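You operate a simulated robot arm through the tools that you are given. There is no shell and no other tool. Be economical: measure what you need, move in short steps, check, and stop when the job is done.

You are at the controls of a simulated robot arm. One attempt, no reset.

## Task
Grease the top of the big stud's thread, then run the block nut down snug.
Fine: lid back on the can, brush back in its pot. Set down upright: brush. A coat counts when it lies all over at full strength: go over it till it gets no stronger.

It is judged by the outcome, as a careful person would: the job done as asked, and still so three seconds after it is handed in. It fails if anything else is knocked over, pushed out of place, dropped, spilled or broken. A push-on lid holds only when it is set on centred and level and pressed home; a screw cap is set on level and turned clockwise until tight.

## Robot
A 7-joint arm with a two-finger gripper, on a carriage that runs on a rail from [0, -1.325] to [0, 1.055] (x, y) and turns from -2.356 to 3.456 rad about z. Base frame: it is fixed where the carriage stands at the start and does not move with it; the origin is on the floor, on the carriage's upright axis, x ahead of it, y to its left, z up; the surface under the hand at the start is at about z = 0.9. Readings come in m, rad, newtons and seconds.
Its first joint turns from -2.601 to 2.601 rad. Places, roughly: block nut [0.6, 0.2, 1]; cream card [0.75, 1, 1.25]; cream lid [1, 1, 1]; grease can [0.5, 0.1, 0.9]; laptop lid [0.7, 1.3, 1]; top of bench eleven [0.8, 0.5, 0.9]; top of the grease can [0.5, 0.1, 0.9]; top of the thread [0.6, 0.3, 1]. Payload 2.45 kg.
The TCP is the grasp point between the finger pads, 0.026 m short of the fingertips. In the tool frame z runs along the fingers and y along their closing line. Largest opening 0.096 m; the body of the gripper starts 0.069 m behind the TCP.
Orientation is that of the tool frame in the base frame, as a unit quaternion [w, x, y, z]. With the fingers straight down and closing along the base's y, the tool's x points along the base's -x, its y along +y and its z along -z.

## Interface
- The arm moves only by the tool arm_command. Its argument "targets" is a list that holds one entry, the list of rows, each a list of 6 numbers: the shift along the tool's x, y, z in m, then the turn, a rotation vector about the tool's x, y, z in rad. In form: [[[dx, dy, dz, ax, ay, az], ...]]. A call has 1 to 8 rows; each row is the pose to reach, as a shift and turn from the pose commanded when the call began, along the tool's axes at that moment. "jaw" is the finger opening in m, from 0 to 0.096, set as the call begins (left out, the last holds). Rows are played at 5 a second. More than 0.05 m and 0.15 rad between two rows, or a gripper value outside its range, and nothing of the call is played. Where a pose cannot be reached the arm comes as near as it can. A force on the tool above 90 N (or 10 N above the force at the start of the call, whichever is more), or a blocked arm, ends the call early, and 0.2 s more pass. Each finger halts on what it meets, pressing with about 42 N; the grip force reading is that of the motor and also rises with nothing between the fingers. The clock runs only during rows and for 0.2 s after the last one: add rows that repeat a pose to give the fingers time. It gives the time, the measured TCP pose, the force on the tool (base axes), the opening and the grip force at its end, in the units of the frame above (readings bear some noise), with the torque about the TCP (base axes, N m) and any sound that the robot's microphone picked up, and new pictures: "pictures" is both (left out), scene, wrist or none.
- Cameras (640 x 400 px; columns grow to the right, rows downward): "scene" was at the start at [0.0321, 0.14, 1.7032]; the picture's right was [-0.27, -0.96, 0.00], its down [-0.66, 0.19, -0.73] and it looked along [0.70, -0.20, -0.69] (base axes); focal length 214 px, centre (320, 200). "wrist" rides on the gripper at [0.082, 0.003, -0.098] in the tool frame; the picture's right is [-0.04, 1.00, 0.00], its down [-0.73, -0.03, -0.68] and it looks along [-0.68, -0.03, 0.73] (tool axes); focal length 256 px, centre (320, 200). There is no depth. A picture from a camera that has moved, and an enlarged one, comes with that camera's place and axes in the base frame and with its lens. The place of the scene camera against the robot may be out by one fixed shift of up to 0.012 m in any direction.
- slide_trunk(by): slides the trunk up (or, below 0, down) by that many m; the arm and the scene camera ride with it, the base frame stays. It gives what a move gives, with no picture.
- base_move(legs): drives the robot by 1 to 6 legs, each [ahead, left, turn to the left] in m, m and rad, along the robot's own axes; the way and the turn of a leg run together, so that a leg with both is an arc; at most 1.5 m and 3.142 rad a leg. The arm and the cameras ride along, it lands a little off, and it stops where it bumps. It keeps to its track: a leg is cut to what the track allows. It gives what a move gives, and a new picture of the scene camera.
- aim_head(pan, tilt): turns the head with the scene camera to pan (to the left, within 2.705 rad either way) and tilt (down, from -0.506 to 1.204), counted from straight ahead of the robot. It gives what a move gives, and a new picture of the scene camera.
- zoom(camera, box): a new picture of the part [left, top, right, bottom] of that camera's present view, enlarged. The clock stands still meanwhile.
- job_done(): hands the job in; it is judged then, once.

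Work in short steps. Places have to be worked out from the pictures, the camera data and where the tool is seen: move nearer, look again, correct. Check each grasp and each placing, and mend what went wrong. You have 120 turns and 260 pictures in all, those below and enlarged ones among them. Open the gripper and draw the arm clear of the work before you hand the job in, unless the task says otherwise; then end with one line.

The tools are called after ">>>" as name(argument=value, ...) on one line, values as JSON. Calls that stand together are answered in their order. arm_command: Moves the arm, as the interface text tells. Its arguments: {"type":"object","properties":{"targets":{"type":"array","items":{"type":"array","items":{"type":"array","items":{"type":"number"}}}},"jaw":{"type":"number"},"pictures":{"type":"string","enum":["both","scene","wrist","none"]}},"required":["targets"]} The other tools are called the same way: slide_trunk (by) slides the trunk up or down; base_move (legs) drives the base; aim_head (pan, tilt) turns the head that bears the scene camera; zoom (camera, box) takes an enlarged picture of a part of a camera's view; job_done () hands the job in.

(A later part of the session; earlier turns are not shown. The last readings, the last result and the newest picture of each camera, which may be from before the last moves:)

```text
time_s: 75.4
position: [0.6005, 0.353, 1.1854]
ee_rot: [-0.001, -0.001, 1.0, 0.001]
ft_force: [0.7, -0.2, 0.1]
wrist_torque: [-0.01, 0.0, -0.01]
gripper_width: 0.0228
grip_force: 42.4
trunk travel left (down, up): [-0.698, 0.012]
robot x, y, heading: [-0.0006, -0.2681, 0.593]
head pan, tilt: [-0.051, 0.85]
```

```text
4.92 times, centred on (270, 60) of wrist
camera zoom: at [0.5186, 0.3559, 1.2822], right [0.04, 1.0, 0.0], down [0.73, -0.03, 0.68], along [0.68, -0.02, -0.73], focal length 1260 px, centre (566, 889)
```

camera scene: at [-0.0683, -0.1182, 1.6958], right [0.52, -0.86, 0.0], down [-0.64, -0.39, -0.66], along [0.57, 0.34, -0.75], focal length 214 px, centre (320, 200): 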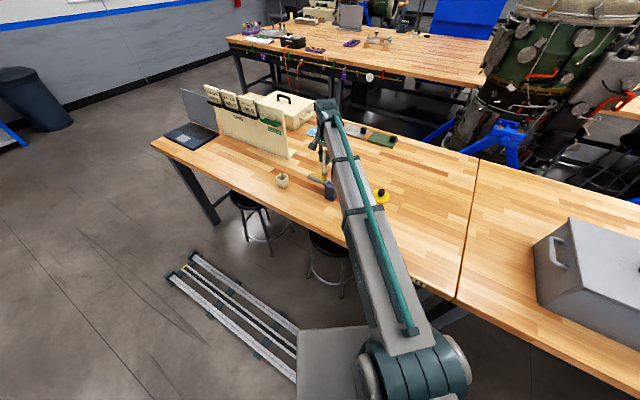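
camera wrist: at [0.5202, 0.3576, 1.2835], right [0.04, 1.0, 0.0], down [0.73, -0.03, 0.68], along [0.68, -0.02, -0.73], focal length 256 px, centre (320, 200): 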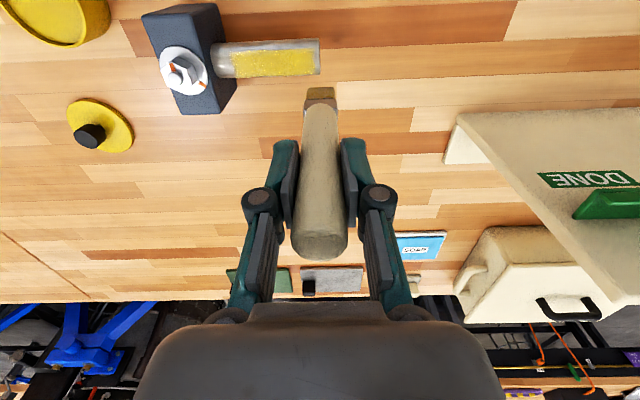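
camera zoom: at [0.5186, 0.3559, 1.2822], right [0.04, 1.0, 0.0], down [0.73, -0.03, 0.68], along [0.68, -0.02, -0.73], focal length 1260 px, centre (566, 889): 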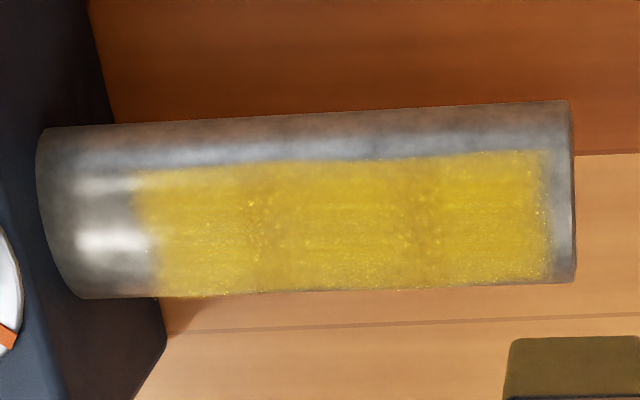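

Forces were near zero, so the brush has ridden up a few mm in the grip. I redip once more (deeper) and make a firmer pass.

>>> arm_command(targets=[[[0, 0, -0.035, 0, 0, 0], [0.008, -0.04, -0.035, 0, 0, 0], [0.016, -0.085, -0.035, 0, 0, 0], [0.025, -0.13, -0.035, 0, 0, 0], [0.034, -0.175, -0.035, 0, 0, 0], [0.043, -0.22, -0.035, 0, 0, 0], [0.052, -0.255, -0.035, 0, 0, 0], [0.06, -0.288, -0.035, 0, 0, 0]]], pictures="none")

>>> arm_command(targets=[[[0, 0, 0.045, 0, 0, 0], [0, 0, 0.09, 0, 0, 0], [0, 0, 0.13, 0, 0, 0], [0, 0, 0.145, 0, 0, 0], [0, 0, 0.15, 0, 0, 0], [0, 0, 0.153, 0, 0, 0]]], pictures="none")

>>> zoom(camera="scene", box=[300, 160, 390, 220])

```text
time_s: 77.2
position: [0.5433, 0.0633, 1.2179]
ee_rot: [0.0, -0.001, 1.0, 0.001]
ft_force: [0.1, 0.0, -0.5]
wrist_torque: [0.0, 0.0, 0.01]
gripper_width: 0.0225
grip_force: 42.1
trunk travel left (down, up): [-0.698, 0.012]
robot x, y, heading: [-0.0008, -0.2654, 0.592]
head pan, tilt: [-0.051, 0.85]
```

```text
time_s: 78.6
position: [0.5411, 0.0643, 1.0688]
ee_rot: [0.002, 0.0, 1.0, 0.002]
ft_force: [0.8, 4.1, 32.5]
wrist_torque: [0.15, -0.22, 0.05]
gripper_width: 0.0226
grip_force: 42.1
trunk travel left (down, up): [-0.698, 0.012]
robot x, y, heading: [-0.004, -0.2651, 0.589]
head pan, tilt: [-0.051, 0.85]
```

```text
6.67 times, centred on (345, 190) of scene
camera zoom: at [-0.0702, -0.119, 1.6961], right [0.52, -0.86, 0.0], down [-0.64, -0.39, -0.66], along [0.57, 0.34, -0.75], focal length 1430 px, centre (153, 267)
```

zoom: 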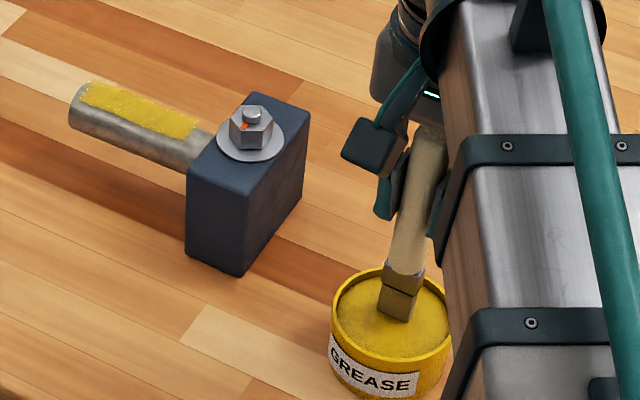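

Dipped. Return to the stud and go over it at a lower height.

>>> arm_command(targets=[[[0, 0, -0.02, 0, 0, 0], [0, 0, -0.06, 0, 0, 0], [0, 0, -0.105, 0, 0, 0], [0, 0, -0.15, 0, 0, 0], [-0.01, 0.045, -0.15, 0, 0, 0], [-0.02, 0.09, -0.15, 0, 0, 0], [-0.03, 0.135, -0.15, 0, 0, 0], [-0.04, 0.18, -0.15, 0, 0, 0]]], pictures="none")

>>> arm_command(targets=[[[-0.01, 0.045, 0, 0, 0, 0], [-0.02, 0.085, 0, 0, 0, 0], [-0.02, 0.1, 0.04, 0, 0, 0], [-0.02, 0.1, 0.08, 0, 0, 0], [-0.02, 0.1, 0.11, 0, 0, 0], [-0.02, 0.1, 0.116, 0, 0, 0], [-0.02, 0.1, 0.119, 0, 0, 0]]], pictures="none")

```text
time_s: 80.4
position: [0.5816, 0.2462, 1.2176]
ee_rot: [0.0, -0.001, 1.0, 0.0]
ft_force: [-0.3, 0.2, -0.4]
wrist_torque: [-0.03, 0.0, 0.03]
gripper_width: 0.0224
grip_force: 41.8
trunk travel left (down, up): [-0.698, 0.012]
robot x, y, heading: [0.0001, -0.2618, 0.59]
head pan, tilt: [-0.051, 0.85]
```

```text
time_s: 82.0
position: [0.6013, 0.3431, 1.0988]
ee_rot: [0.0, -0.001, 1.0, 0.0]
ft_force: [0.0, 0.2, -0.7]
wrist_torque: [-0.01, 0.03, 0.0]
gripper_width: 0.0227
grip_force: 41.9
trunk travel left (down, up): [-0.698, 0.012]
robot x, y, heading: [0.0003, -0.2688, 0.594]
head pan, tilt: [-0.051, 0.85]
```

Not yet touching; feel for contact in small steps.

>>> arm_command(targets=[[[0, 0, 0.002, 0, 0, 0], [0, 0, 0.003, 0, 0, 0]]], pictures="none")

>>> arm_command(targets=[[[0, 0, 0.002, 0, 0, 0], [0, 0, 0.002, 0, 0, 0]]], pictures="none")

>>> zoom(camera="scene", box=[290, 150, 360, 200])

```text
time_s: 82.6
position: [0.6003, 0.3424, 1.0963]
ee_rot: [0.002, -0.001, 1.0, 0.002]
ft_force: [1.1, -0.1, 18.8]
wrist_torque: [-0.14, -0.12, -0.01]
gripper_width: 0.0224
grip_force: 41.9
trunk travel left (down, up): [-0.698, 0.012]
robot x, y, heading: [-0.0025, -0.2662, 0.59]
head pan, tilt: [-0.051, 0.85]
```

```text
time_s: 83.2
position: [0.6004, 0.3436, 1.095]
ee_rot: [0.001, 0.0, 1.0, 0.003]
ft_force: [0.6, 2.9, 32.8]
wrist_torque: [0.1, -0.18, -0.01]
gripper_width: 0.0227
grip_force: 42.4
trunk travel left (down, up): [-0.698, 0.012]
robot x, y, heading: [0.0007, -0.2674, 0.596]
head pan, tilt: [-0.051, 0.85]
```

```text
8.00 times, centred on (325, 175) of scene
camera zoom: at [-0.0703, -0.1202, 1.6962], right [0.52, -0.86, 0.0], down [-0.64, -0.39, -0.66], along [0.57, 0.34, -0.75], focal length 1716 px, centre (280, 400)
```

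zoom: 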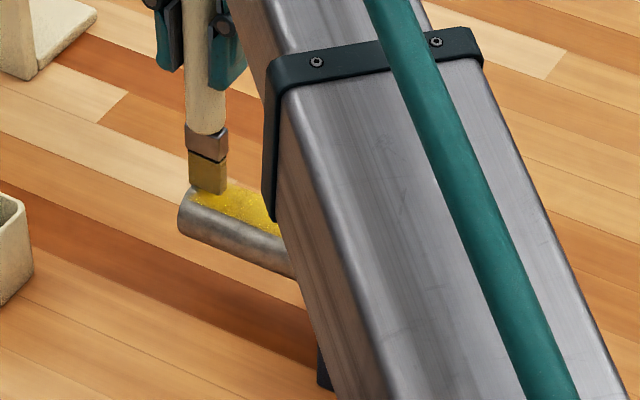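

Good contact. Stroke all lanes now.

>>> arm_command(targets=[[[0, 0.01, -0.002, 0, 0, 0], [0, -0.012, -0.002, 0, 0, 0], [0, -0.034, -0.002, 0, 0, 0], [0, -0.056, -0.002, 0, 0, 0], [0, -0.078, -0.002, 0, 0, 0], [0, -0.098, -0.002, 0, 0, 0], [-0.008, -0.098, 0.0, 0, 0, 0], [-0.008, -0.08, 0.0, 0, 0, 0]]], pictures="none")

>>> arm_command(targets=[[[0, 0.022, 0, 0, 0, 0], [0, 0.044, 0, 0, 0, 0], [0, 0.066, 0, 0, 0, 0], [0, 0.09, 0, 0, 0, 0], [0.016, 0.09, 0, 0, 0, 0], [0.016, 0.066, 0, 0, 0, 0], [0.016, 0.044, 0, 0, 0, 0], [0.016, 0.022, 0, 0, 0, 0]]], pictures="none")

>>> arm_command(targets=[[[0, -0.022, 0, 0, 0, 0], [0, -0.041, 0, 0, 0, 0], [-0.008, -0.041, -0.001, 0, 0, 0], [-0.008, -0.02, -0.001, 0, 0, 0], [-0.008, 0.005, -0.001, 0, 0, 0], [-0.008, 0.03, -0.001, 0, 0, 0], [-0.008, 0.055, -0.001, 0, 0, 0], [-0.008, 0.068, -0.001, 0, 0, 0]]], pictures="none")

>>> arm_command(targets=[[[0, 0, -0.045, 0, 0, 0], [0, 0, -0.09, 0, 0, 0], [0, 0, -0.09, 0, 0, 0]]], pictures="wrist")

>>> zoom(camera="wrist", box=[205, 30, 335, 90])

```text
time_s: 85.0
position: [0.6093, 0.2634, 1.0924]
ee_rot: [0.0, -0.001, 1.0, 0.003]
ft_force: [1.4, -2.7, 10.2]
wrist_torque: [-0.18, -0.15, -0.02]
gripper_width: 0.0223
grip_force: 42.2
trunk travel left (down, up): [-0.698, 0.012]
robot x, y, heading: [0.0064, -0.2676, 0.589]
head pan, tilt: [-0.051, 0.85]
```

```text
time_s: 86.8
position: [0.5935, 0.2821, 1.0924]
ee_rot: [-0.001, -0.001, 1.0, 0.001]
ft_force: [-0.4, 0.4, 7.3]
wrist_torque: [0.08, -0.01, 0.0]
gripper_width: 0.0223
grip_force: 41.7
trunk travel left (down, up): [-0.698, 0.012]
robot x, y, heading: [0.0006, -0.2665, 0.594]
head pan, tilt: [-0.051, 0.85]
```

```text
time_s: 88.6
position: [0.6011, 0.3532, 1.091]
ee_rot: [0.0, -0.001, 1.0, 0.0]
ft_force: [0.2, -0.8, 1.5]
wrist_torque: [-0.03, -0.05, 0.02]
gripper_width: 0.0225
grip_force: 41.5
trunk travel left (down, up): [-0.698, 0.012]
robot x, y, heading: [0.0014, -0.2645, 0.596]
head pan, tilt: [-0.051, 0.85]
```

```text
time_s: 89.4
position: [0.6017, 0.3546, 1.1822]
ee_rot: [-0.001, -0.001, 1.0, 0.001]
ft_force: [0.3, -0.4, 0.3]
wrist_torque: [-0.04, -0.01, 0.0]
gripper_width: 0.0222
grip_force: 41.5
trunk travel left (down, up): [-0.698, 0.012]
robot x, y, heading: [0.0006, -0.269, 0.594]
head pan, tilt: [-0.051, 0.85]
camera wrist: at [0.5195, 0.3575, 1.2788], right [0.04, 1.0, 0.0], down [0.73, -0.03, 0.68], along [0.68, -0.02, -0.73], focal length 256 px, centre (320, 200)
```

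wrist: 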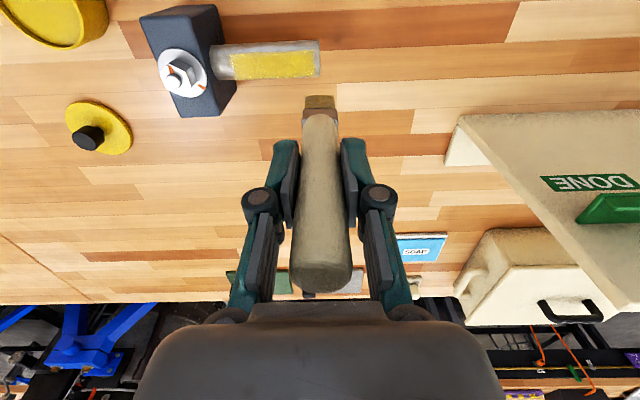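

```text
4.92 times, centred on (270, 60) of wrist
camera zoom: at [0.5195, 0.3575, 1.2788], right [0.04, 1.0, 0.0], down [0.73, -0.03, 0.68], along [0.68, -0.02, -0.73], focal length 1260 px, centre (566, 889)
```

zoom: 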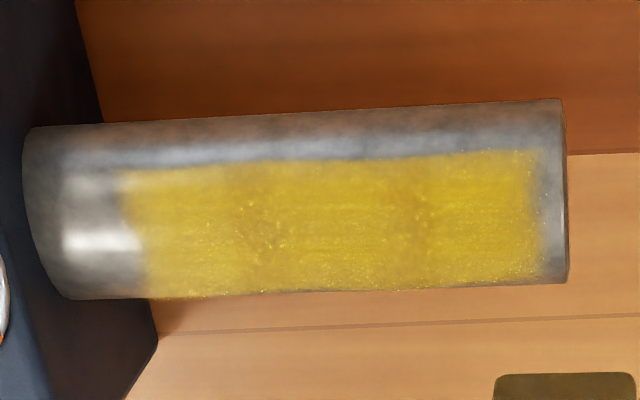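

The patch looks unchanged from the last pass — full strength. Now back to the pot: position over (0.519, 0.467) and check.

>>> arm_command(targets=[[[0.02, 0.03, 0, 0, 0, 0], [0.045, 0.06, 0, 0, 0, 0], [0.065, 0.09, 0, 0, 0, 0], [0.0825, 0.1125, 0, 0, 0, 0], [0.0825, 0.1125, 0.03, 0, 0, 0], [0.0825, 0.1125, 0.06, 0, 0, 0], [0.0825, 0.1125, 0.06, 0, 0, 0]]], pictures="wrist")

>>> zoom(camera="scene", box=[240, 140, 330, 200])

>>> zoom(camera="wrist", box=[260, 30, 380, 130])

```text
time_s: 91.0
position: [0.5171, 0.4673, 1.1223]
ee_rot: [0.0, 0.0, 1.0, 0.0]
ft_force: [-0.6, -0.3, -0.5]
wrist_torque: [0.01, -0.01, 0.0]
gripper_width: 0.0225
grip_force: 42.1
trunk travel left (down, up): [-0.698, 0.012]
robot x, y, heading: [0.0001, -0.2696, 0.591]
head pan, tilt: [-0.051, 0.85]
camera wrist: at [0.4354, 0.4709, 1.2199], right [0.04, 1.0, 0.0], down [0.73, -0.03, 0.68], along [0.68, -0.02, -0.73], focal length 256 px, centre (320, 200)
```

wrist: 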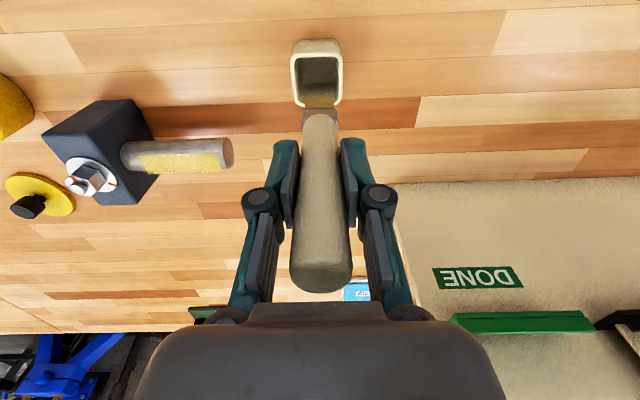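

```text
6.67 times, centred on (285, 170) of scene
camera zoom: at [-0.0676, -0.1179, 1.6959], right [0.52, -0.86, 0.0], down [-0.64, -0.39, -0.66], along [0.57, 0.34, -0.75], focal length 1430 px, centre (553, 400)
```

zoom: 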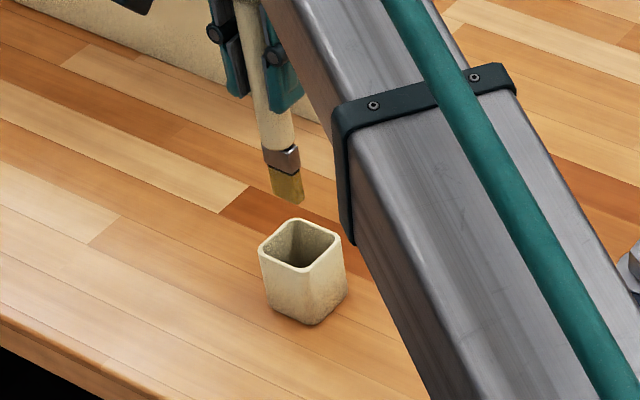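

```text
4.00 times, centred on (320, 80) of wrist
camera zoom: at [0.4354, 0.4709, 1.2199], right [0.04, 1.0, 0.0], down [0.73, -0.03, 0.68], along [0.68, -0.02, -0.73], focal length 1024 px, centre (320, 680)
```

zoom: 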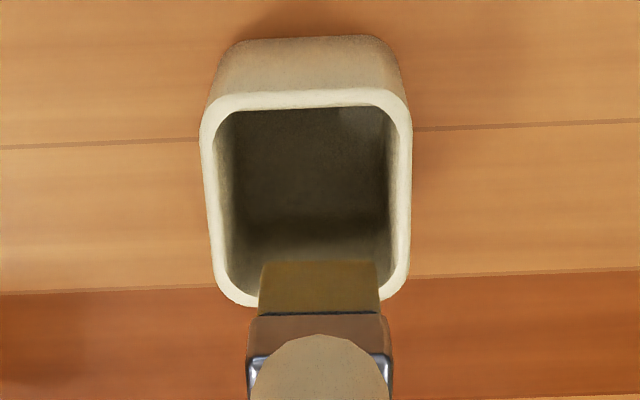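

Lined up with the pot mouth. I lower until the tip is at the rim and recheck.

>>> arm_command(targets=[[[-0.004, -0.001, 0.03, 0, 0, 0], [-0.004, -0.001, 0.055, 0, 0, 0], [-0.004, -0.001, 0.055, 0, 0, 0]]], pictures="none")

>>> zoom(camera="wrist", box=[250, 40, 390, 150])

>>> zoom(camera="scene", box=[240, 140, 330, 200])

```text
time_s: 91.8
position: [0.5212, 0.4667, 1.067]
ee_rot: [0.0, -0.002, 1.0, 0.0]
ft_force: [0.2, -0.1, -0.9]
wrist_torque: [-0.01, 0.01, 0.02]
gripper_width: 0.0225
grip_force: 42.3
trunk travel left (down, up): [-0.698, 0.012]
robot x, y, heading: [-0.0003, -0.2637, 0.589]
head pan, tilt: [-0.051, 0.85]
```

```text
3.64 times, centred on (320, 95) of wrist
camera zoom: at [0.4397, 0.4698, 1.165], right [0.04, 1.0, 0.0], down [0.73, -0.03, 0.68], along [0.68, -0.02, -0.73], focal length 931 px, centre (320, 582)
```

zoom: 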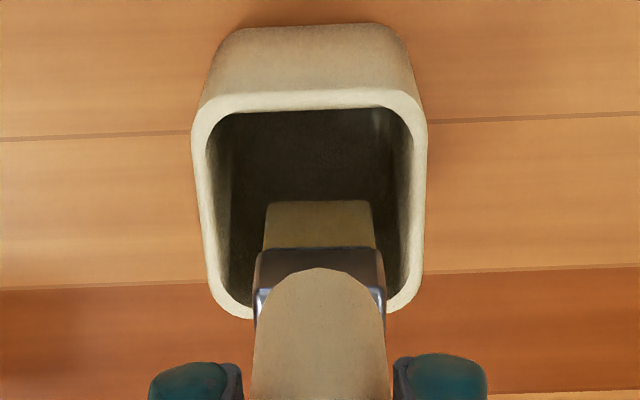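

```text
6.67 times, centred on (285, 170) of scene
camera zoom: at [-0.0676, -0.1178, 1.6958], right [0.52, -0.86, 0.0], down [-0.64, -0.39, -0.66], along [0.57, 0.34, -0.75], focal length 1430 px, centre (553, 400)
```

zoom: 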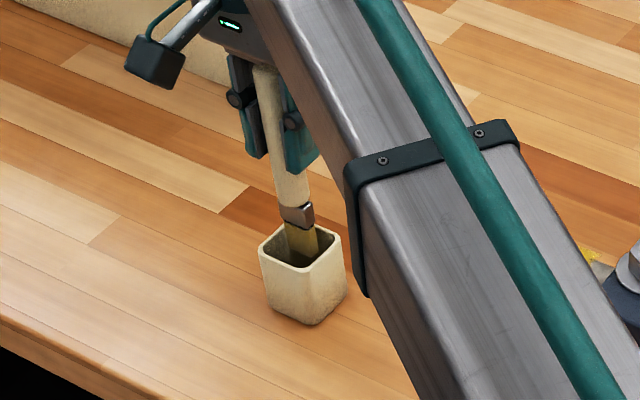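

Tip enters the pot cleanly. Lower to the floor of the pot.

>>> arm_command(targets=[[[0, 0, 0.015, 0, 0, 0], [0, 0, 0.03, 0, 0, 0], [0, 0, 0.036, 0, 0, 0], [0, 0, 0.036, 0, 0, 0]]], pictures="none")

>>> zoom(camera="wrist", box=[250, 40, 390, 150])

>>> zoom(camera="scene", box=[240, 140, 330, 200])

```text
time_s: 92.8
position: [0.5214, 0.4649, 1.0302]
ee_rot: [0.0, -0.002, 1.0, 0.001]
ft_force: [-0.6, -0.6, -0.2]
wrist_torque: [-0.02, -0.01, -0.02]
gripper_width: 0.0226
grip_force: 42.4
trunk travel left (down, up): [-0.698, 0.012]
robot x, y, heading: [-0.0008, -0.2704, 0.594]
head pan, tilt: [-0.051, 0.85]
```

```text
3.64 times, centred on (320, 95) of wrist
camera zoom: at [0.4398, 0.4686, 1.1287], right [0.04, 1.0, 0.0], down [0.73, -0.03, 0.68], along [0.68, -0.02, -0.73], focal length 931 px, centre (320, 582)
```

zoom: 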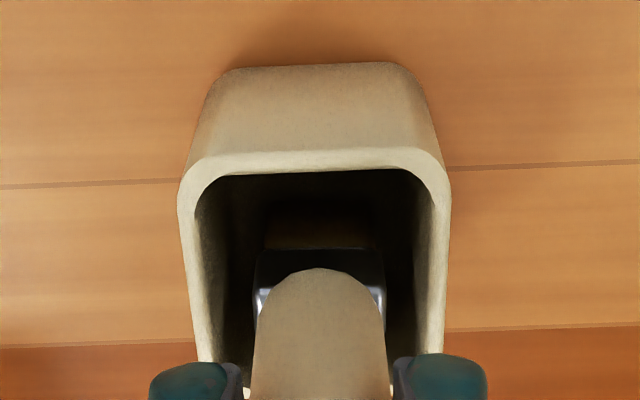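

```text
6.67 times, centred on (285, 170) of scene
camera zoom: at [-0.0675, -0.1178, 1.6958], right [0.52, -0.86, 0.0], down [-0.64, -0.39, -0.66], along [0.57, 0.34, -0.75], focal length 1430 px, centre (553, 400)
```

zoom: 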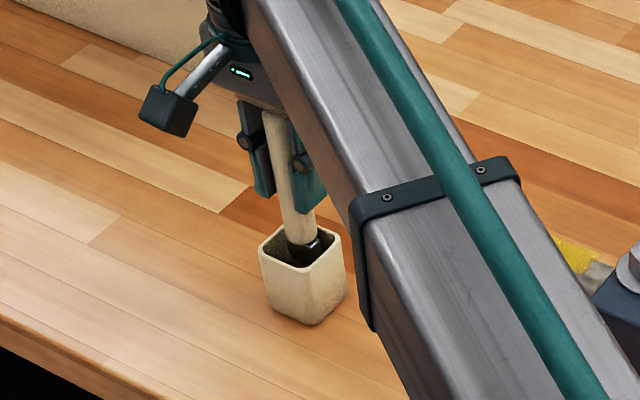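

No lateral contact. Continue down in small steps until it touches the pot floor.

>>> arm_command(targets=[[[0, 0, 0.003, 0, 0, 0], [0, 0, 0.005, 0, 0, 0], [0, 0, 0.005, 0, 0, 0]]], pictures="none")

>>> arm_command(targets=[[[0, 0, 0.003, 0, 0, 0], [0, 0, 0.003, 0, 0, 0]]], pictures="none")

```text
time_s: 93.6
position: [0.5232, 0.4663, 1.0268]
ee_rot: [0.0, -0.001, 1.0, 0.001]
ft_force: [-0.1, 0.3, -0.5]
wrist_torque: [-0.03, 0.02, 0.01]
gripper_width: 0.0223
grip_force: 42.3
trunk travel left (down, up): [-0.698, 0.012]
robot x, y, heading: [0.0039, -0.2654, 0.592]
head pan, tilt: [-0.051, 0.85]
```

```text
time_s: 94.2
position: [0.5223, 0.465, 1.0246]
ee_rot: [0.001, 0.0, 1.0, 0.002]
ft_force: [-0.2, 0.3, 7.7]
wrist_torque: [0.06, 0.0, 0.0]
gripper_width: 0.0224
grip_force: 41.8
trunk travel left (down, up): [-0.698, 0.012]
robot x, y, heading: [0.0001, -0.267, 0.593]
head pan, tilt: [-0.051, 0.85]
```

Floor contact (8 N). Open and rise straight up.

>>> arm_command(targets=[[[0, 0, -0.0005, 0, 0, 0], [0, 0, -0.0005, 0, 0, 0], [0, 0, -0.001, 0, 0, 0], [0, 0, -0.04, 0, 0, 0], [0, 0, -0.085, 0, 0, 0], [0, 0, -0.13, 0, 0, 0], [0, 0, -0.18, 0, 0, 0]]], jaw=0.06, pictures="wrist")

>>> zoom(camera="scene", box=[240, 140, 330, 200])

```text
time_s: 95.8
position: [0.5246, 0.4652, 1.2058]
ee_rot: [0.0, -0.001, 1.0, 0.001]
ft_force: [0.5, -0.6, -0.7]
wrist_torque: [-0.02, -0.04, -0.02]
gripper_width: 0.06
grip_force: 0.1
trunk travel left (down, up): [-0.698, 0.012]
robot x, y, heading: [0.0006, -0.2641, 0.589]
head pan, tilt: [-0.051, 0.85]
camera wrist: at [0.4429, 0.4681, 1.3038], right [0.04, 1.0, 0.0], down [0.73, -0.03, 0.68], along [0.68, -0.02, -0.73], focal length 256 px, centre (320, 200)
```

wrist: 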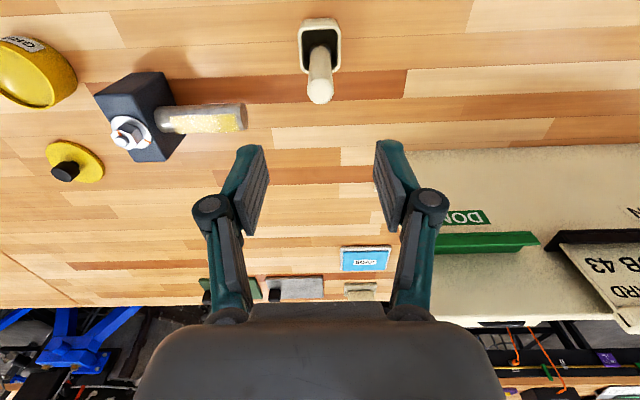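

```text
6.67 times, centred on (285, 170) of scene
camera zoom: at [-0.0679, -0.1183, 1.6958], right [0.52, -0.86, 0.0], down [-0.64, -0.39, -0.66], along [0.57, 0.34, -0.75], focal length 1430 px, centre (553, 400)
```

zoom: 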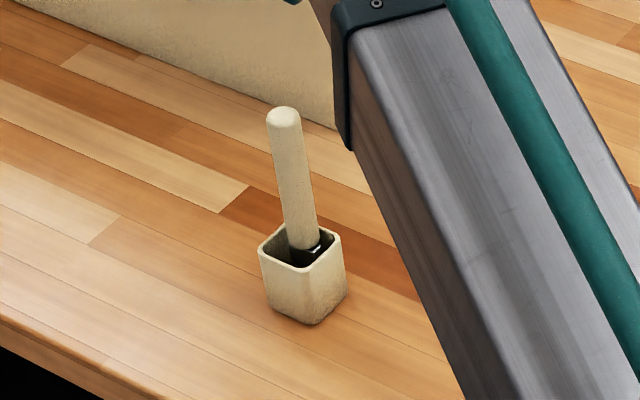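

Brush stands upright in its pot. Now to the nut, estimated at (0.598, 0.212), thread tip z≈1.019; I move above it for a close look.

>>> arm_command(targets=[[[-0.013, -0.045, 0, 0, 0, 0], [-0.026, -0.09, 0, 0, 0, 0], [-0.039, -0.135, 0, 0, 0, 0], [-0.052, -0.18, 0, 0, 0, 0], [-0.065, -0.225, 0, 0, 0, 0], [-0.0734, -0.253, 0.02, 0, 0, 0], [-0.0734, -0.253, 0.06, 0, 0, 0], [-0.0734, -0.253, 0.08, 0, 0, 0]]], pictures="none")

>>> arm_command(targets=[[[0, 0, 0, 0, 0, 0]]], pictures="wrist")

>>> zoom(camera="wrist", box=[250, 80, 390, 180])

```text
time_s: 97.6
position: [0.5974, 0.2123, 1.1228]
ee_rot: [0.0, -0.001, 1.0, 0.0]
ft_force: [0.1, -0.5, -0.2]
wrist_torque: [-0.01, 0.0, -0.03]
gripper_width: 0.06
grip_force: 0.0
trunk travel left (down, up): [-0.698, 0.012]
robot x, y, heading: [-0.0022, -0.2686, 0.591]
head pan, tilt: [-0.051, 0.85]
```

```text
time_s: 98.0
position: [0.5985, 0.2129, 1.1245]
ee_rot: [0.0, -0.001, 1.0, 0.001]
ft_force: [-0.5, 0.0, 0.9]
wrist_torque: [0.0, 0.0, 0.01]
gripper_width: 0.0604
grip_force: 0.0
trunk travel left (down, up): [-0.698, 0.012]
robot x, y, heading: [-0.0023, -0.2676, 0.597]
head pan, tilt: [-0.051, 0.85]
camera wrist: at [0.5158, 0.2156, 1.2217], right [0.04, 1.0, 0.0], down [0.73, -0.03, 0.68], along [0.68, -0.02, -0.73], focal length 256 px, centre (320, 200)
```

wrist: 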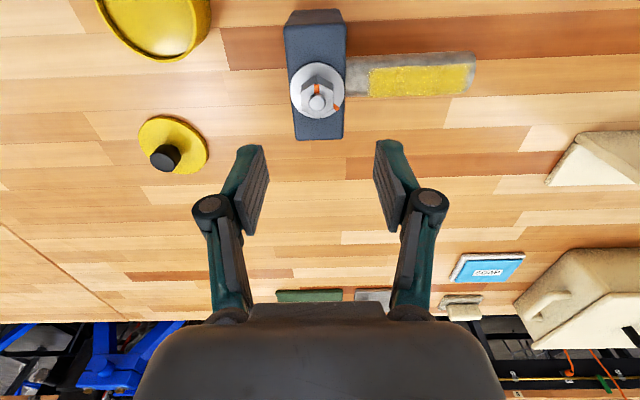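

```text
4.00 times, centred on (320, 130) of wrist
camera zoom: at [0.5158, 0.2156, 1.2217], right [0.04, 1.0, 0.0], down [0.73, -0.03, 0.68], along [0.68, -0.02, -0.73], focal length 1024 px, centre (320, 480)
```

zoom: 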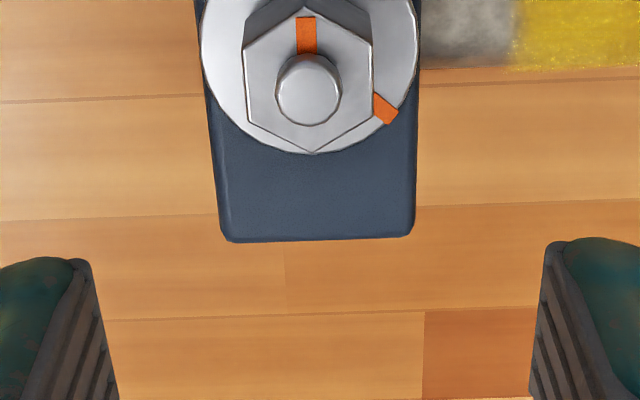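

Very clear: the hex flats face ±y, matching the finger closing line. Nut axis ≈(0.600, 0.211), nut top z≈1.01. I narrow the jaw to 0.045 and descend to z≈1.03.

>>> arm_command(targets=[[[-0.001, -0.001, 0.04, 0, 0, 0], [-0.002, -0.0015, 0.075, 0, 0, 0], [-0.002, -0.0015, 0.092, 0, 0, 0], [-0.002, -0.0015, 0.092, 0, 0, 0]]], jaw=0.045, pictures="wrist")

>>> zoom(camera="wrist", box=[240, 120, 400, 240])

>>> zoom(camera="scene", box=[300, 150, 370, 205])

```text
time_s: 99.0
position: [0.5999, 0.2108, 1.033]
ee_rot: [0.0, -0.001, 1.0, 0.0]
ft_force: [0.9, 0.3, -0.2]
wrist_torque: [0.03, -0.01, -0.01]
gripper_width: 0.0449
grip_force: 0.0
trunk travel left (down, up): [-0.698, 0.012]
robot x, y, heading: [0.0037, -0.266, 0.591]
head pan, tilt: [-0.051, 0.85]
camera wrist: at [0.5175, 0.2134, 1.1303], right [0.04, 1.0, 0.0], down [0.73, -0.03, 0.68], along [0.68, -0.02, -0.73], focal length 256 px, centre (320, 200)
```

wrist: 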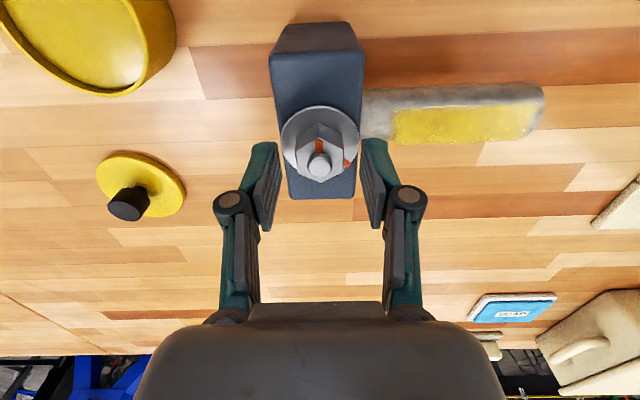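

```text
3.33 times, centred on (320, 180) of wrist
camera zoom: at [0.5175, 0.2134, 1.1303], right [0.04, 1.0, 0.0], down [0.73, -0.03, 0.68], along [0.68, -0.02, -0.73], focal length 853 px, centre (320, 267)
```

zoom: 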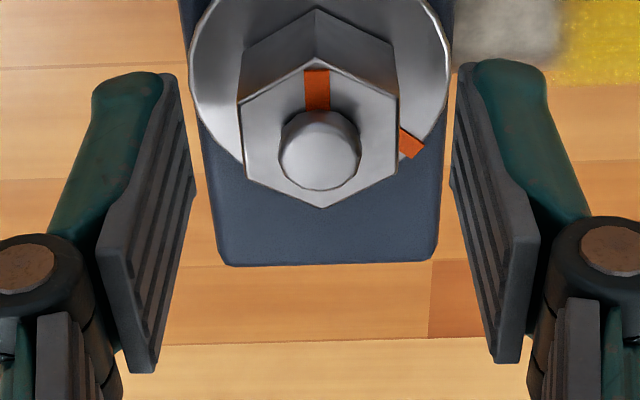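

```text
7.27 times, centred on (335, 178) of scene
camera zoom: at [-0.0675, -0.1179, 1.6958], right [0.52, -0.86, 0.0], down [-0.64, -0.39, -0.66], along [0.57, 0.34, -0.75], focal length 1560 px, centre (211, 364)
```

zoom: 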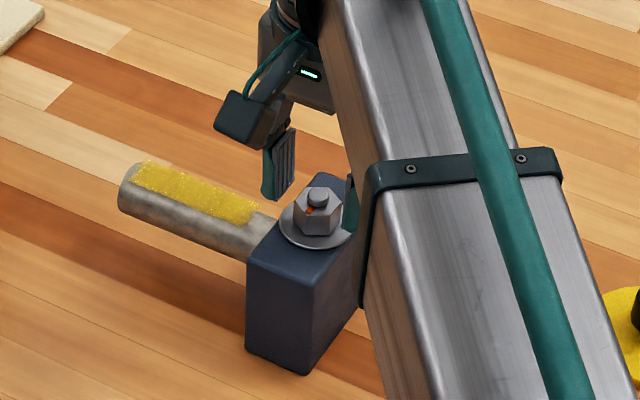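

Tips are level with the nut's top and it's centred. I lower 10 mm and close on the flats.

>>> arm_command(targets=[[[0, 0, 0.006, 0, 0, 0], [0, 0, 0.01, 0, 0, 0], [0, 0, 0.01, 0, 0, 0]]], pictures="none")

>>> arm_command(targets=[[[0, 0, 0, 0, 0, 0], [0, 0, 0, 0, 0, 0], [0, 0, 0, 0, 0, 0]]], jaw=0.0, pictures="none")

>>> zoom(camera="wrist", box=[240, 120, 400, 240])

```text
time_s: 99.8
position: [0.5997, 0.2101, 1.0213]
ee_rot: [0.0, -0.001, 1.0, 0.0]
ft_force: [0.5, 0.0, 0.2]
wrist_torque: [0.01, -0.04, 0.04]
gripper_width: 0.0448
grip_force: 0.0
trunk travel left (down, up): [-0.698, 0.012]
robot x, y, heading: [0.0005, -0.2638, 0.595]
head pan, tilt: [-0.051, 0.85]
```

```text
time_s: 100.6
position: [0.5986, 0.211, 1.0207]
ee_rot: [0.0, -0.001, 1.0, 0.001]
ft_force: [-0.2, -4.0, -1.8]
wrist_torque: [-0.14, -0.19, -0.04]
gripper_width: 0.0269
grip_force: 45.6
trunk travel left (down, up): [-0.698, 0.012]
robot x, y, heading: [-0.0021, -0.2692, 0.59]
head pan, tilt: [-0.051, 0.85]
```

```text
3.33 times, centred on (320, 180) of wrist
camera zoom: at [0.5172, 0.2134, 1.1189], right [0.04, 1.0, 0.0], down [0.73, -0.03, 0.68], along [0.68, -0.03, -0.73], focal length 853 px, centre (320, 267)
```

zoom: 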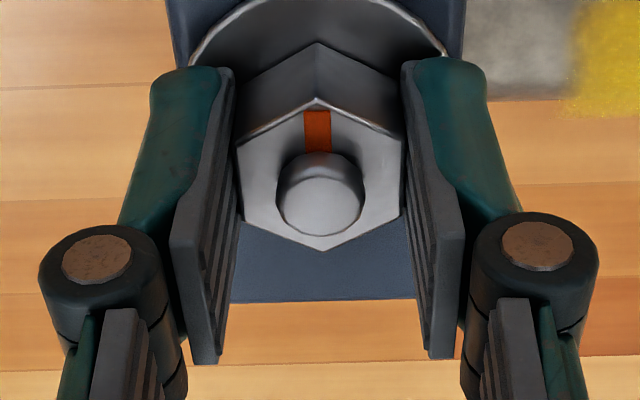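

The nut is gripped on its flats (27 mm). The TCP is ~2 mm short of its axis in x; I reopen, shift, and regrip so the turn is on axis.

>>> arm_command(targets=[[[0, 0, 0, 0, 0, 0], [-0.0025, 0, 0, 0, 0, 0], [-0.0025, 0, 0, 0, 0, 0]]], jaw=0.04, pictures="none")

>>> arm_command(targets=[[[0, 0, 0, 0, 0, 0], [0, 0, 0, 0, 0, 0], [0, 0, 0, 0, 0, 0]]], jaw=0.0, pictures="none")

>>> arm_command(targets=[[[0, 0, 0, 0, 0, 0.1], [0, 0, 0, 0, 0, 0.2], [0, 0, 0, 0, 0, 0.3], [0, 0, 0, 0, 0, 0.4]]], pictures="wrist")

```text
time_s: 101.4
position: [0.6011, 0.2115, 1.0217]
ee_rot: [0.0, -0.001, 1.0, 0.001]
ft_force: [-0.4, -0.6, -0.6]
wrist_torque: [-0.01, 0.04, -0.01]
gripper_width: 0.0399
grip_force: 0.1
trunk travel left (down, up): [-0.698, 0.012]
robot x, y, heading: [-0.0011, -0.2653, 0.595]
head pan, tilt: [-0.051, 0.85]
```

```text
time_s: 102.2
position: [0.6021, 0.2105, 1.0218]
ee_rot: [0.0, 0.0, 1.0, 0.001]
ft_force: [-0.1, -6.5, -2.0]
wrist_torque: [-0.27, -0.09, 0.05]
gripper_width: 0.0267
grip_force: 45.1
trunk travel left (down, up): [-0.698, 0.012]
robot x, y, heading: [-0.0014, -0.2671, 0.591]
head pan, tilt: [-0.051, 0.85]
```

```text
time_s: 103.2
position: [0.6017, 0.2095, 1.0219]
ee_rot: [0.0, 0.199, 0.98, 0.0]
ft_force: [-2.3, -15.3, 2.1]
wrist_torque: [-0.82, -0.17, 0.11]
gripper_width: 0.027
grip_force: 45.1
trunk travel left (down, up): [-0.698, 0.012]
robot x, y, heading: [-0.0006, -0.262, 0.591]
head pan, tilt: [-0.051, 0.85]
camera wrist: at [0.5274, 0.2444, 1.119], right [0.43, 0.9, 0.0], down [0.66, -0.31, 0.68], along [0.61, -0.29, -0.73], focal length 256 px, centre (320, 200)
```

wrist: 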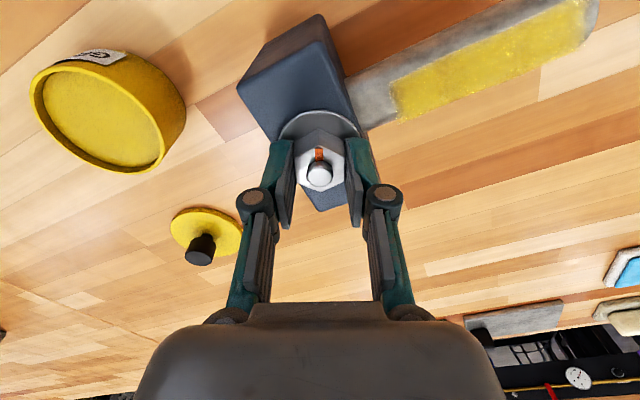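

Turning freely (torque 0.1). There's a slight −y side load, so I trim 1 mm and continue clockwise.

>>> arm_command(targets=[[[-0.0004, -0.001, 0, 0, 0, 0.1], [-0.0004, -0.001, 0, 0, 0, 0.2], [-0.0004, -0.001, 0, 0, 0, 0.3], [-0.0004, -0.001, 0, 0, 0, 0.4], [-0.0004, -0.001, 0, 0, 0, 0.5], [-0.0004, -0.001, 0, 0, 0, 0.6], [-0.0004, -0.001, 0, 0, 0, 0.647]]], pictures="wrist")

```text
time_s: 104.8
position: [0.6013, 0.2093, 1.0206]
ee_rot: [-0.001, 0.5, 0.866, 0.001]
ft_force: [2.8, -14.1, 5.9]
wrist_torque: [-1.02, -0.15, 0.02]
gripper_width: 0.0269
grip_force: 45.0
trunk travel left (down, up): [-0.698, 0.012]
robot x, y, heading: [-0.0008, -0.2643, 0.593]
head pan, tilt: [-0.051, 0.85]
camera wrist: at [0.5624, 0.2809, 1.1191], right [0.89, 0.46, 0.0], down [0.34, -0.65, 0.68], along [0.32, -0.6, -0.73], focal length 256 px, centre (320, 200)
```

wrist: 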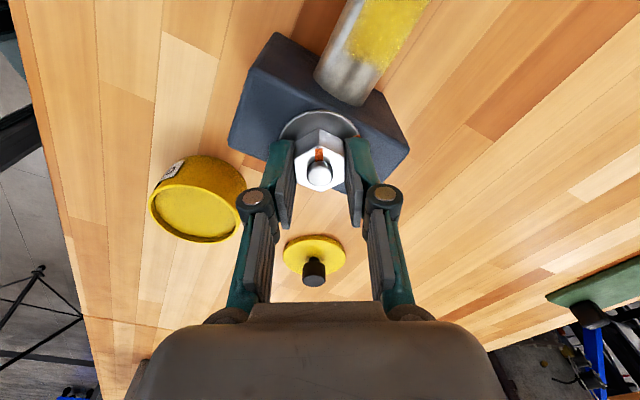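

60° done, no joint limit, torque low. Continue clockwise another ~50°, watching the torque.

>>> arm_command(targets=[[[0, 0, 0, 0, 0, 0.1], [0, 0, 0, 0, 0, 0.2], [0, 0, 0, 0, 0, 0.3], [0, 0, 0, 0, 0, 0.4], [0, 0, 0, 0, 0, 0.5], [0, 0, 0, 0, 0, 0.6], [0, 0, 0, 0, 0, 0.7]]], pictures="wrist")

```text
time_s: 106.4
position: [0.6004, 0.2103, 1.0213]
ee_rot: [-0.001, 0.766, 0.642, 0.0]
ft_force: [-4.4, -14.8, -7.1]
wrist_torque: [-0.89, 0.24, 0.82]
gripper_width: 0.0286
grip_force: 44.9
trunk travel left (down, up): [-0.698, 0.012]
robot x, y, heading: [-0.0018, -0.2671, 0.593]
head pan, tilt: [-0.051, 0.85]
camera wrist: at [0.6173, 0.2903, 1.1192], right [0.98, -0.21, 0.0], down [-0.16, -0.72, 0.68], along [-0.15, -0.66, -0.74], focal length 256 px, centre (320, 200)
```

wrist: 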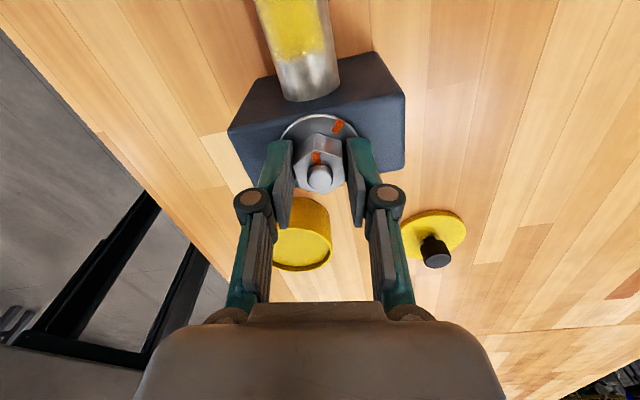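

Torque rose and the jaw widened — the nut may be tightening and the jaws slipping on the corners. Zoom in.

>>> zoom(camera="wrist", box=[250, 100, 390, 210])

```text
3.64 times, centred on (320, 155) of wrist
camera zoom: at [0.6173, 0.2903, 1.1192], right [0.98, -0.21, 0.0], down [-0.16, -0.72, 0.68], along [-0.15, -0.66, -0.74], focal length 931 px, centre (320, 364)
```

zoom: 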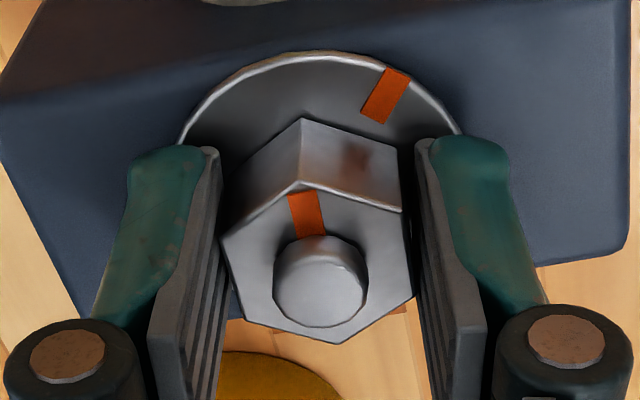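

The nut lags the jaws by ~10° and sits ~35° short of the washer mark. I release, realign to the flats, and regrip deeper.

>>> arm_command(targets=[[[0, 0, 0, 0, 0, 0], [0, 0, 0.0, 0, 0, -0.08], [0, 0, 0.0, 0, 0, -0.16], [0, 0, 0.0, 0, 0, -0.16]]], jaw=0.04, pictures="none")

>>> zoom(camera="wrist", box=[250, 100, 390, 210])

```text
time_s: 107.4
position: [0.6004, 0.2115, 1.0218]
ee_rot: [-0.001, 0.712, 0.702, 0.001]
ft_force: [0.4, 0.1, 0.2]
wrist_torque: [-0.02, -0.01, -0.02]
gripper_width: 0.0402
grip_force: 0.0
trunk travel left (down, up): [-0.698, 0.012]
robot x, y, heading: [0.0032, -0.2657, 0.592]
head pan, tilt: [-0.051, 0.85]
```

```text
3.64 times, centred on (320, 155) of wrist
camera zoom: at [0.6046, 0.2925, 1.1191], right [1.0, -0.05, 0.0], down [-0.04, -0.73, 0.68], along [-0.04, -0.68, -0.74], focal length 931 px, centre (320, 364)
```

zoom: 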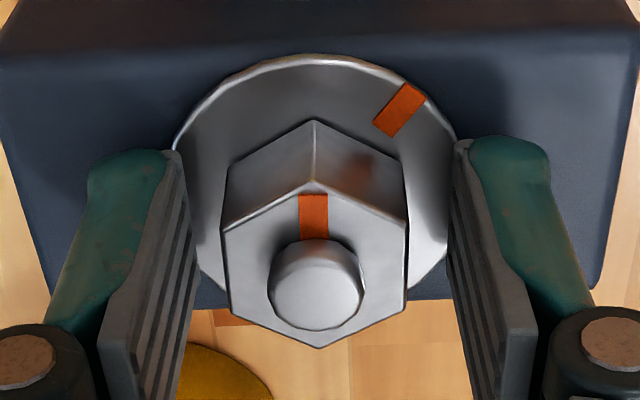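

Aligned to the flats. Regrip slightly lower and turn slowly clockwise.

>>> arm_command(targets=[[[0, -0.0007, 0.002, 0, 0, 0], [0, -0.0007, 0.002, 0, 0, 0], [0, -0.0007, 0.002, 0, 0, 0]]], jaw=0.0, pictures="none")

>>> arm_command(targets=[[[0, 0, 0, 0, 0, 0.05], [0, 0, 0, 0, 0, 0.1], [0, 0, 0, 0, 0, 0.15], [0, 0, 0, 0, 0, 0.2]]], pictures="none")

>>> zoom(camera="wrist", box=[250, 100, 390, 210])

```text
time_s: 108.2
position: [0.5993, 0.2102, 1.0208]
ee_rot: [-0.001, 0.712, 0.702, 0.001]
ft_force: [4.2, 5.3, 14.9]
wrist_torque: [-0.33, -0.04, 0.0]
gripper_width: 0.0268
grip_force: 44.8
trunk travel left (down, up): [-0.698, 0.012]
robot x, y, heading: [-0.0037, -0.2649, 0.59]
head pan, tilt: [-0.051, 0.85]
```

```text
time_s: 109.2
position: [0.6002, 0.21, 1.0199]
ee_rot: [-0.001, 0.779, 0.628, 0.0]
ft_force: [0.2, 1.7, 6.3]
wrist_torque: [-0.05, -0.03, 0.83]
gripper_width: 0.029
grip_force: 45.0
trunk travel left (down, up): [-0.698, 0.012]
robot x, y, heading: [0.0023, -0.262, 0.591]
head pan, tilt: [-0.051, 0.85]
```

```text
3.64 times, centred on (320, 155) of wrist
camera zoom: at [0.6202, 0.2887, 1.1172], right [0.97, -0.25, 0.0], down [-0.18, -0.71, 0.68], along [-0.17, -0.66, -0.73], focal length 931 px, centre (320, 364)
```

zoom: 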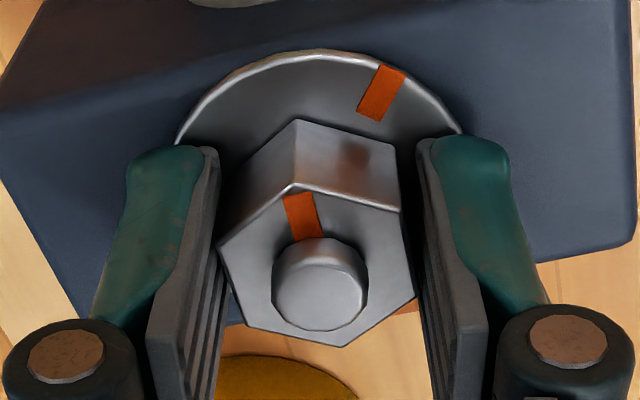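

The nut held still at ~91° against 0.83 N·m — it looks seated. I release and realign to check whether this second push moved it at all.

>>> arm_command(targets=[[[0, 0, 0, 0, 0, 0], [0, 0, 0.0, 0, 0, -0.1], [0, 0, 0.0, 0, 0, -0.2], [0, 0, 0.0, 0, 0, -0.2]]], jaw=0.04, pictures="none")

>>> zoom(camera="wrist", box=[250, 100, 390, 210])

>>> zoom(camera="scene", box=[310, 150, 370, 205])

```text
time_s: 110.2
position: [0.6007, 0.2106, 1.018]
ee_rot: [-0.001, 0.712, 0.702, 0.001]
ft_force: [-0.2, 0.0, 0.1]
wrist_torque: [-0.01, 0.01, -0.02]
gripper_width: 0.0403
grip_force: 0.0
trunk travel left (down, up): [-0.698, 0.012]
robot x, y, heading: [-0.0009, -0.2642, 0.598]
head pan, tilt: [-0.051, 0.85]
```

```text
3.64 times, centred on (320, 155) of wrist
camera zoom: at [0.605, 0.2922, 1.1166], right [1.0, -0.05, 0.0], down [-0.04, -0.73, 0.68], along [-0.04, -0.68, -0.74], focal length 931 px, centre (320, 364)
```

zoom: 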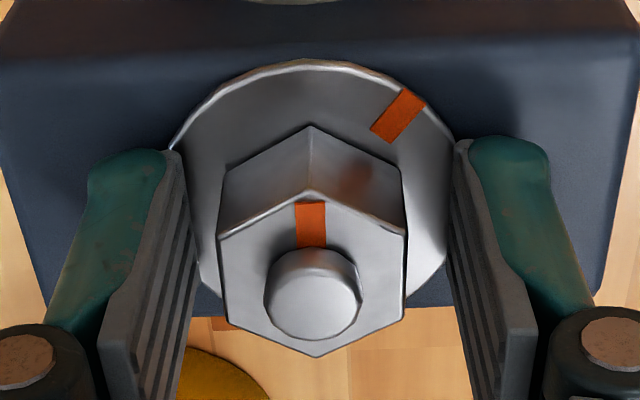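

```text
7.27 times, centred on (340, 178) of scene
camera zoom: at [-0.0676, -0.1178, 1.6958], right [0.52, -0.86, 0.0], down [-0.64, -0.39, -0.66], along [0.57, 0.34, -0.75], focal length 1560 px, centre (174, 364)
```

zoom: 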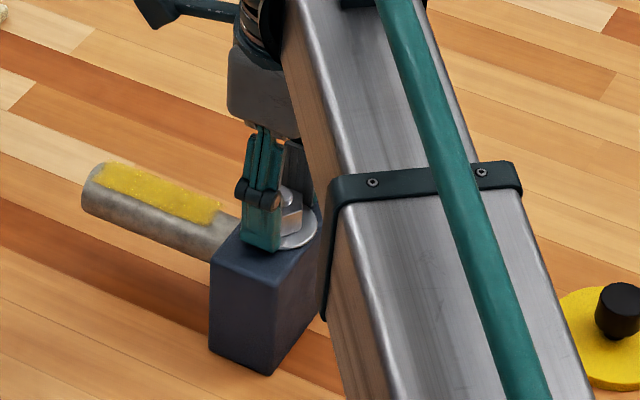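

No movement from the second push: a hard stop at ~91° of travel. One last firm hold, with the tips just off the washer, to confirm it's snug.

>>> arm_command(targets=[[[0, 0, -0.002, 0, 0, 0], [0, 0, -0.002, 0, 0, 0], [0, 0, -0.002, 0, 0, 0]]], jaw=0.0, pictures="none")

>>> arm_command(targets=[[[0, 0, 0, 0, 0, 0.04], [0, 0, 0, 0, 0, 0.08]]], pictures="none")

>>> arm_command(targets=[[[0, 0, 0, 0, 0, 0.07], [0, 0, 0, 0, 0, 0.14], [0, 0, 0, 0, 0, 0.2], [0, 0, 0, 0, 0, 0.2], [0, 0, 0, 0, 0, 0.2]]], pictures="none")

>>> zoom(camera="wrist", box=[250, 100, 390, 210])

```text
time_s: 111.0
position: [0.6014, 0.2108, 1.0192]
ee_rot: [-0.002, 0.712, 0.702, 0.0]
ft_force: [-6.2, -2.1, -12.6]
wrist_torque: [0.64, 0.11, -0.02]
gripper_width: 0.027
grip_force: 45.6
trunk travel left (down, up): [-0.698, 0.012]
robot x, y, heading: [0.0012, -0.2646, 0.594]
head pan, tilt: [-0.051, 0.85]
```

```text
time_s: 111.6
position: [0.5996, 0.2106, 1.0202]
ee_rot: [0.0, 0.74, 0.673, 0.0]
ft_force: [-12.2, -4.3, -23.0]
wrist_torque: [-0.09, 0.29, 0.94]
gripper_width: 0.0277
grip_force: 44.6
trunk travel left (down, up): [-0.698, 0.012]
robot x, y, heading: [0.0022, -0.2668, 0.591]
head pan, tilt: [-0.051, 0.85]
```

```text
time_s: 112.8
position: [0.6007, 0.2106, 1.022]
ee_rot: [-0.002, 0.803, 0.596, 0.002]
ft_force: [-10.5, 3.5, -7.3]
wrist_torque: [0.05, 0.43, 0.18]
gripper_width: 0.0299
grip_force: 44.7
trunk travel left (down, up): [-0.698, 0.012]
robot x, y, heading: [-0.0008, -0.2681, 0.592]
head pan, tilt: [-0.051, 0.85]
```

```text
3.64 times, centred on (320, 155) of wrist
camera zoom: at [0.6267, 0.2881, 1.1195], right [0.94, -0.33, 0.0], down [-0.24, -0.7, 0.68], along [-0.22, -0.64, -0.74], focal length 931 px, centre (320, 364)
```

zoom: 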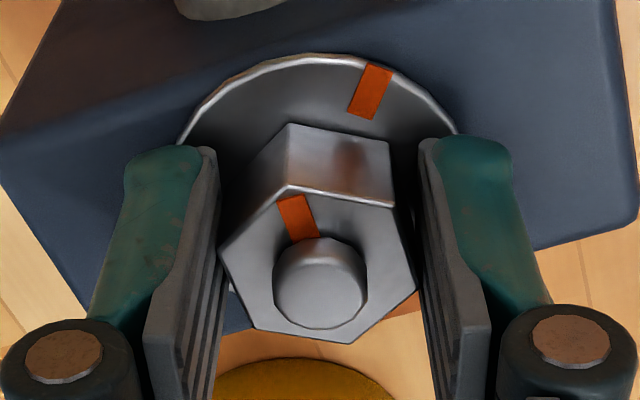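

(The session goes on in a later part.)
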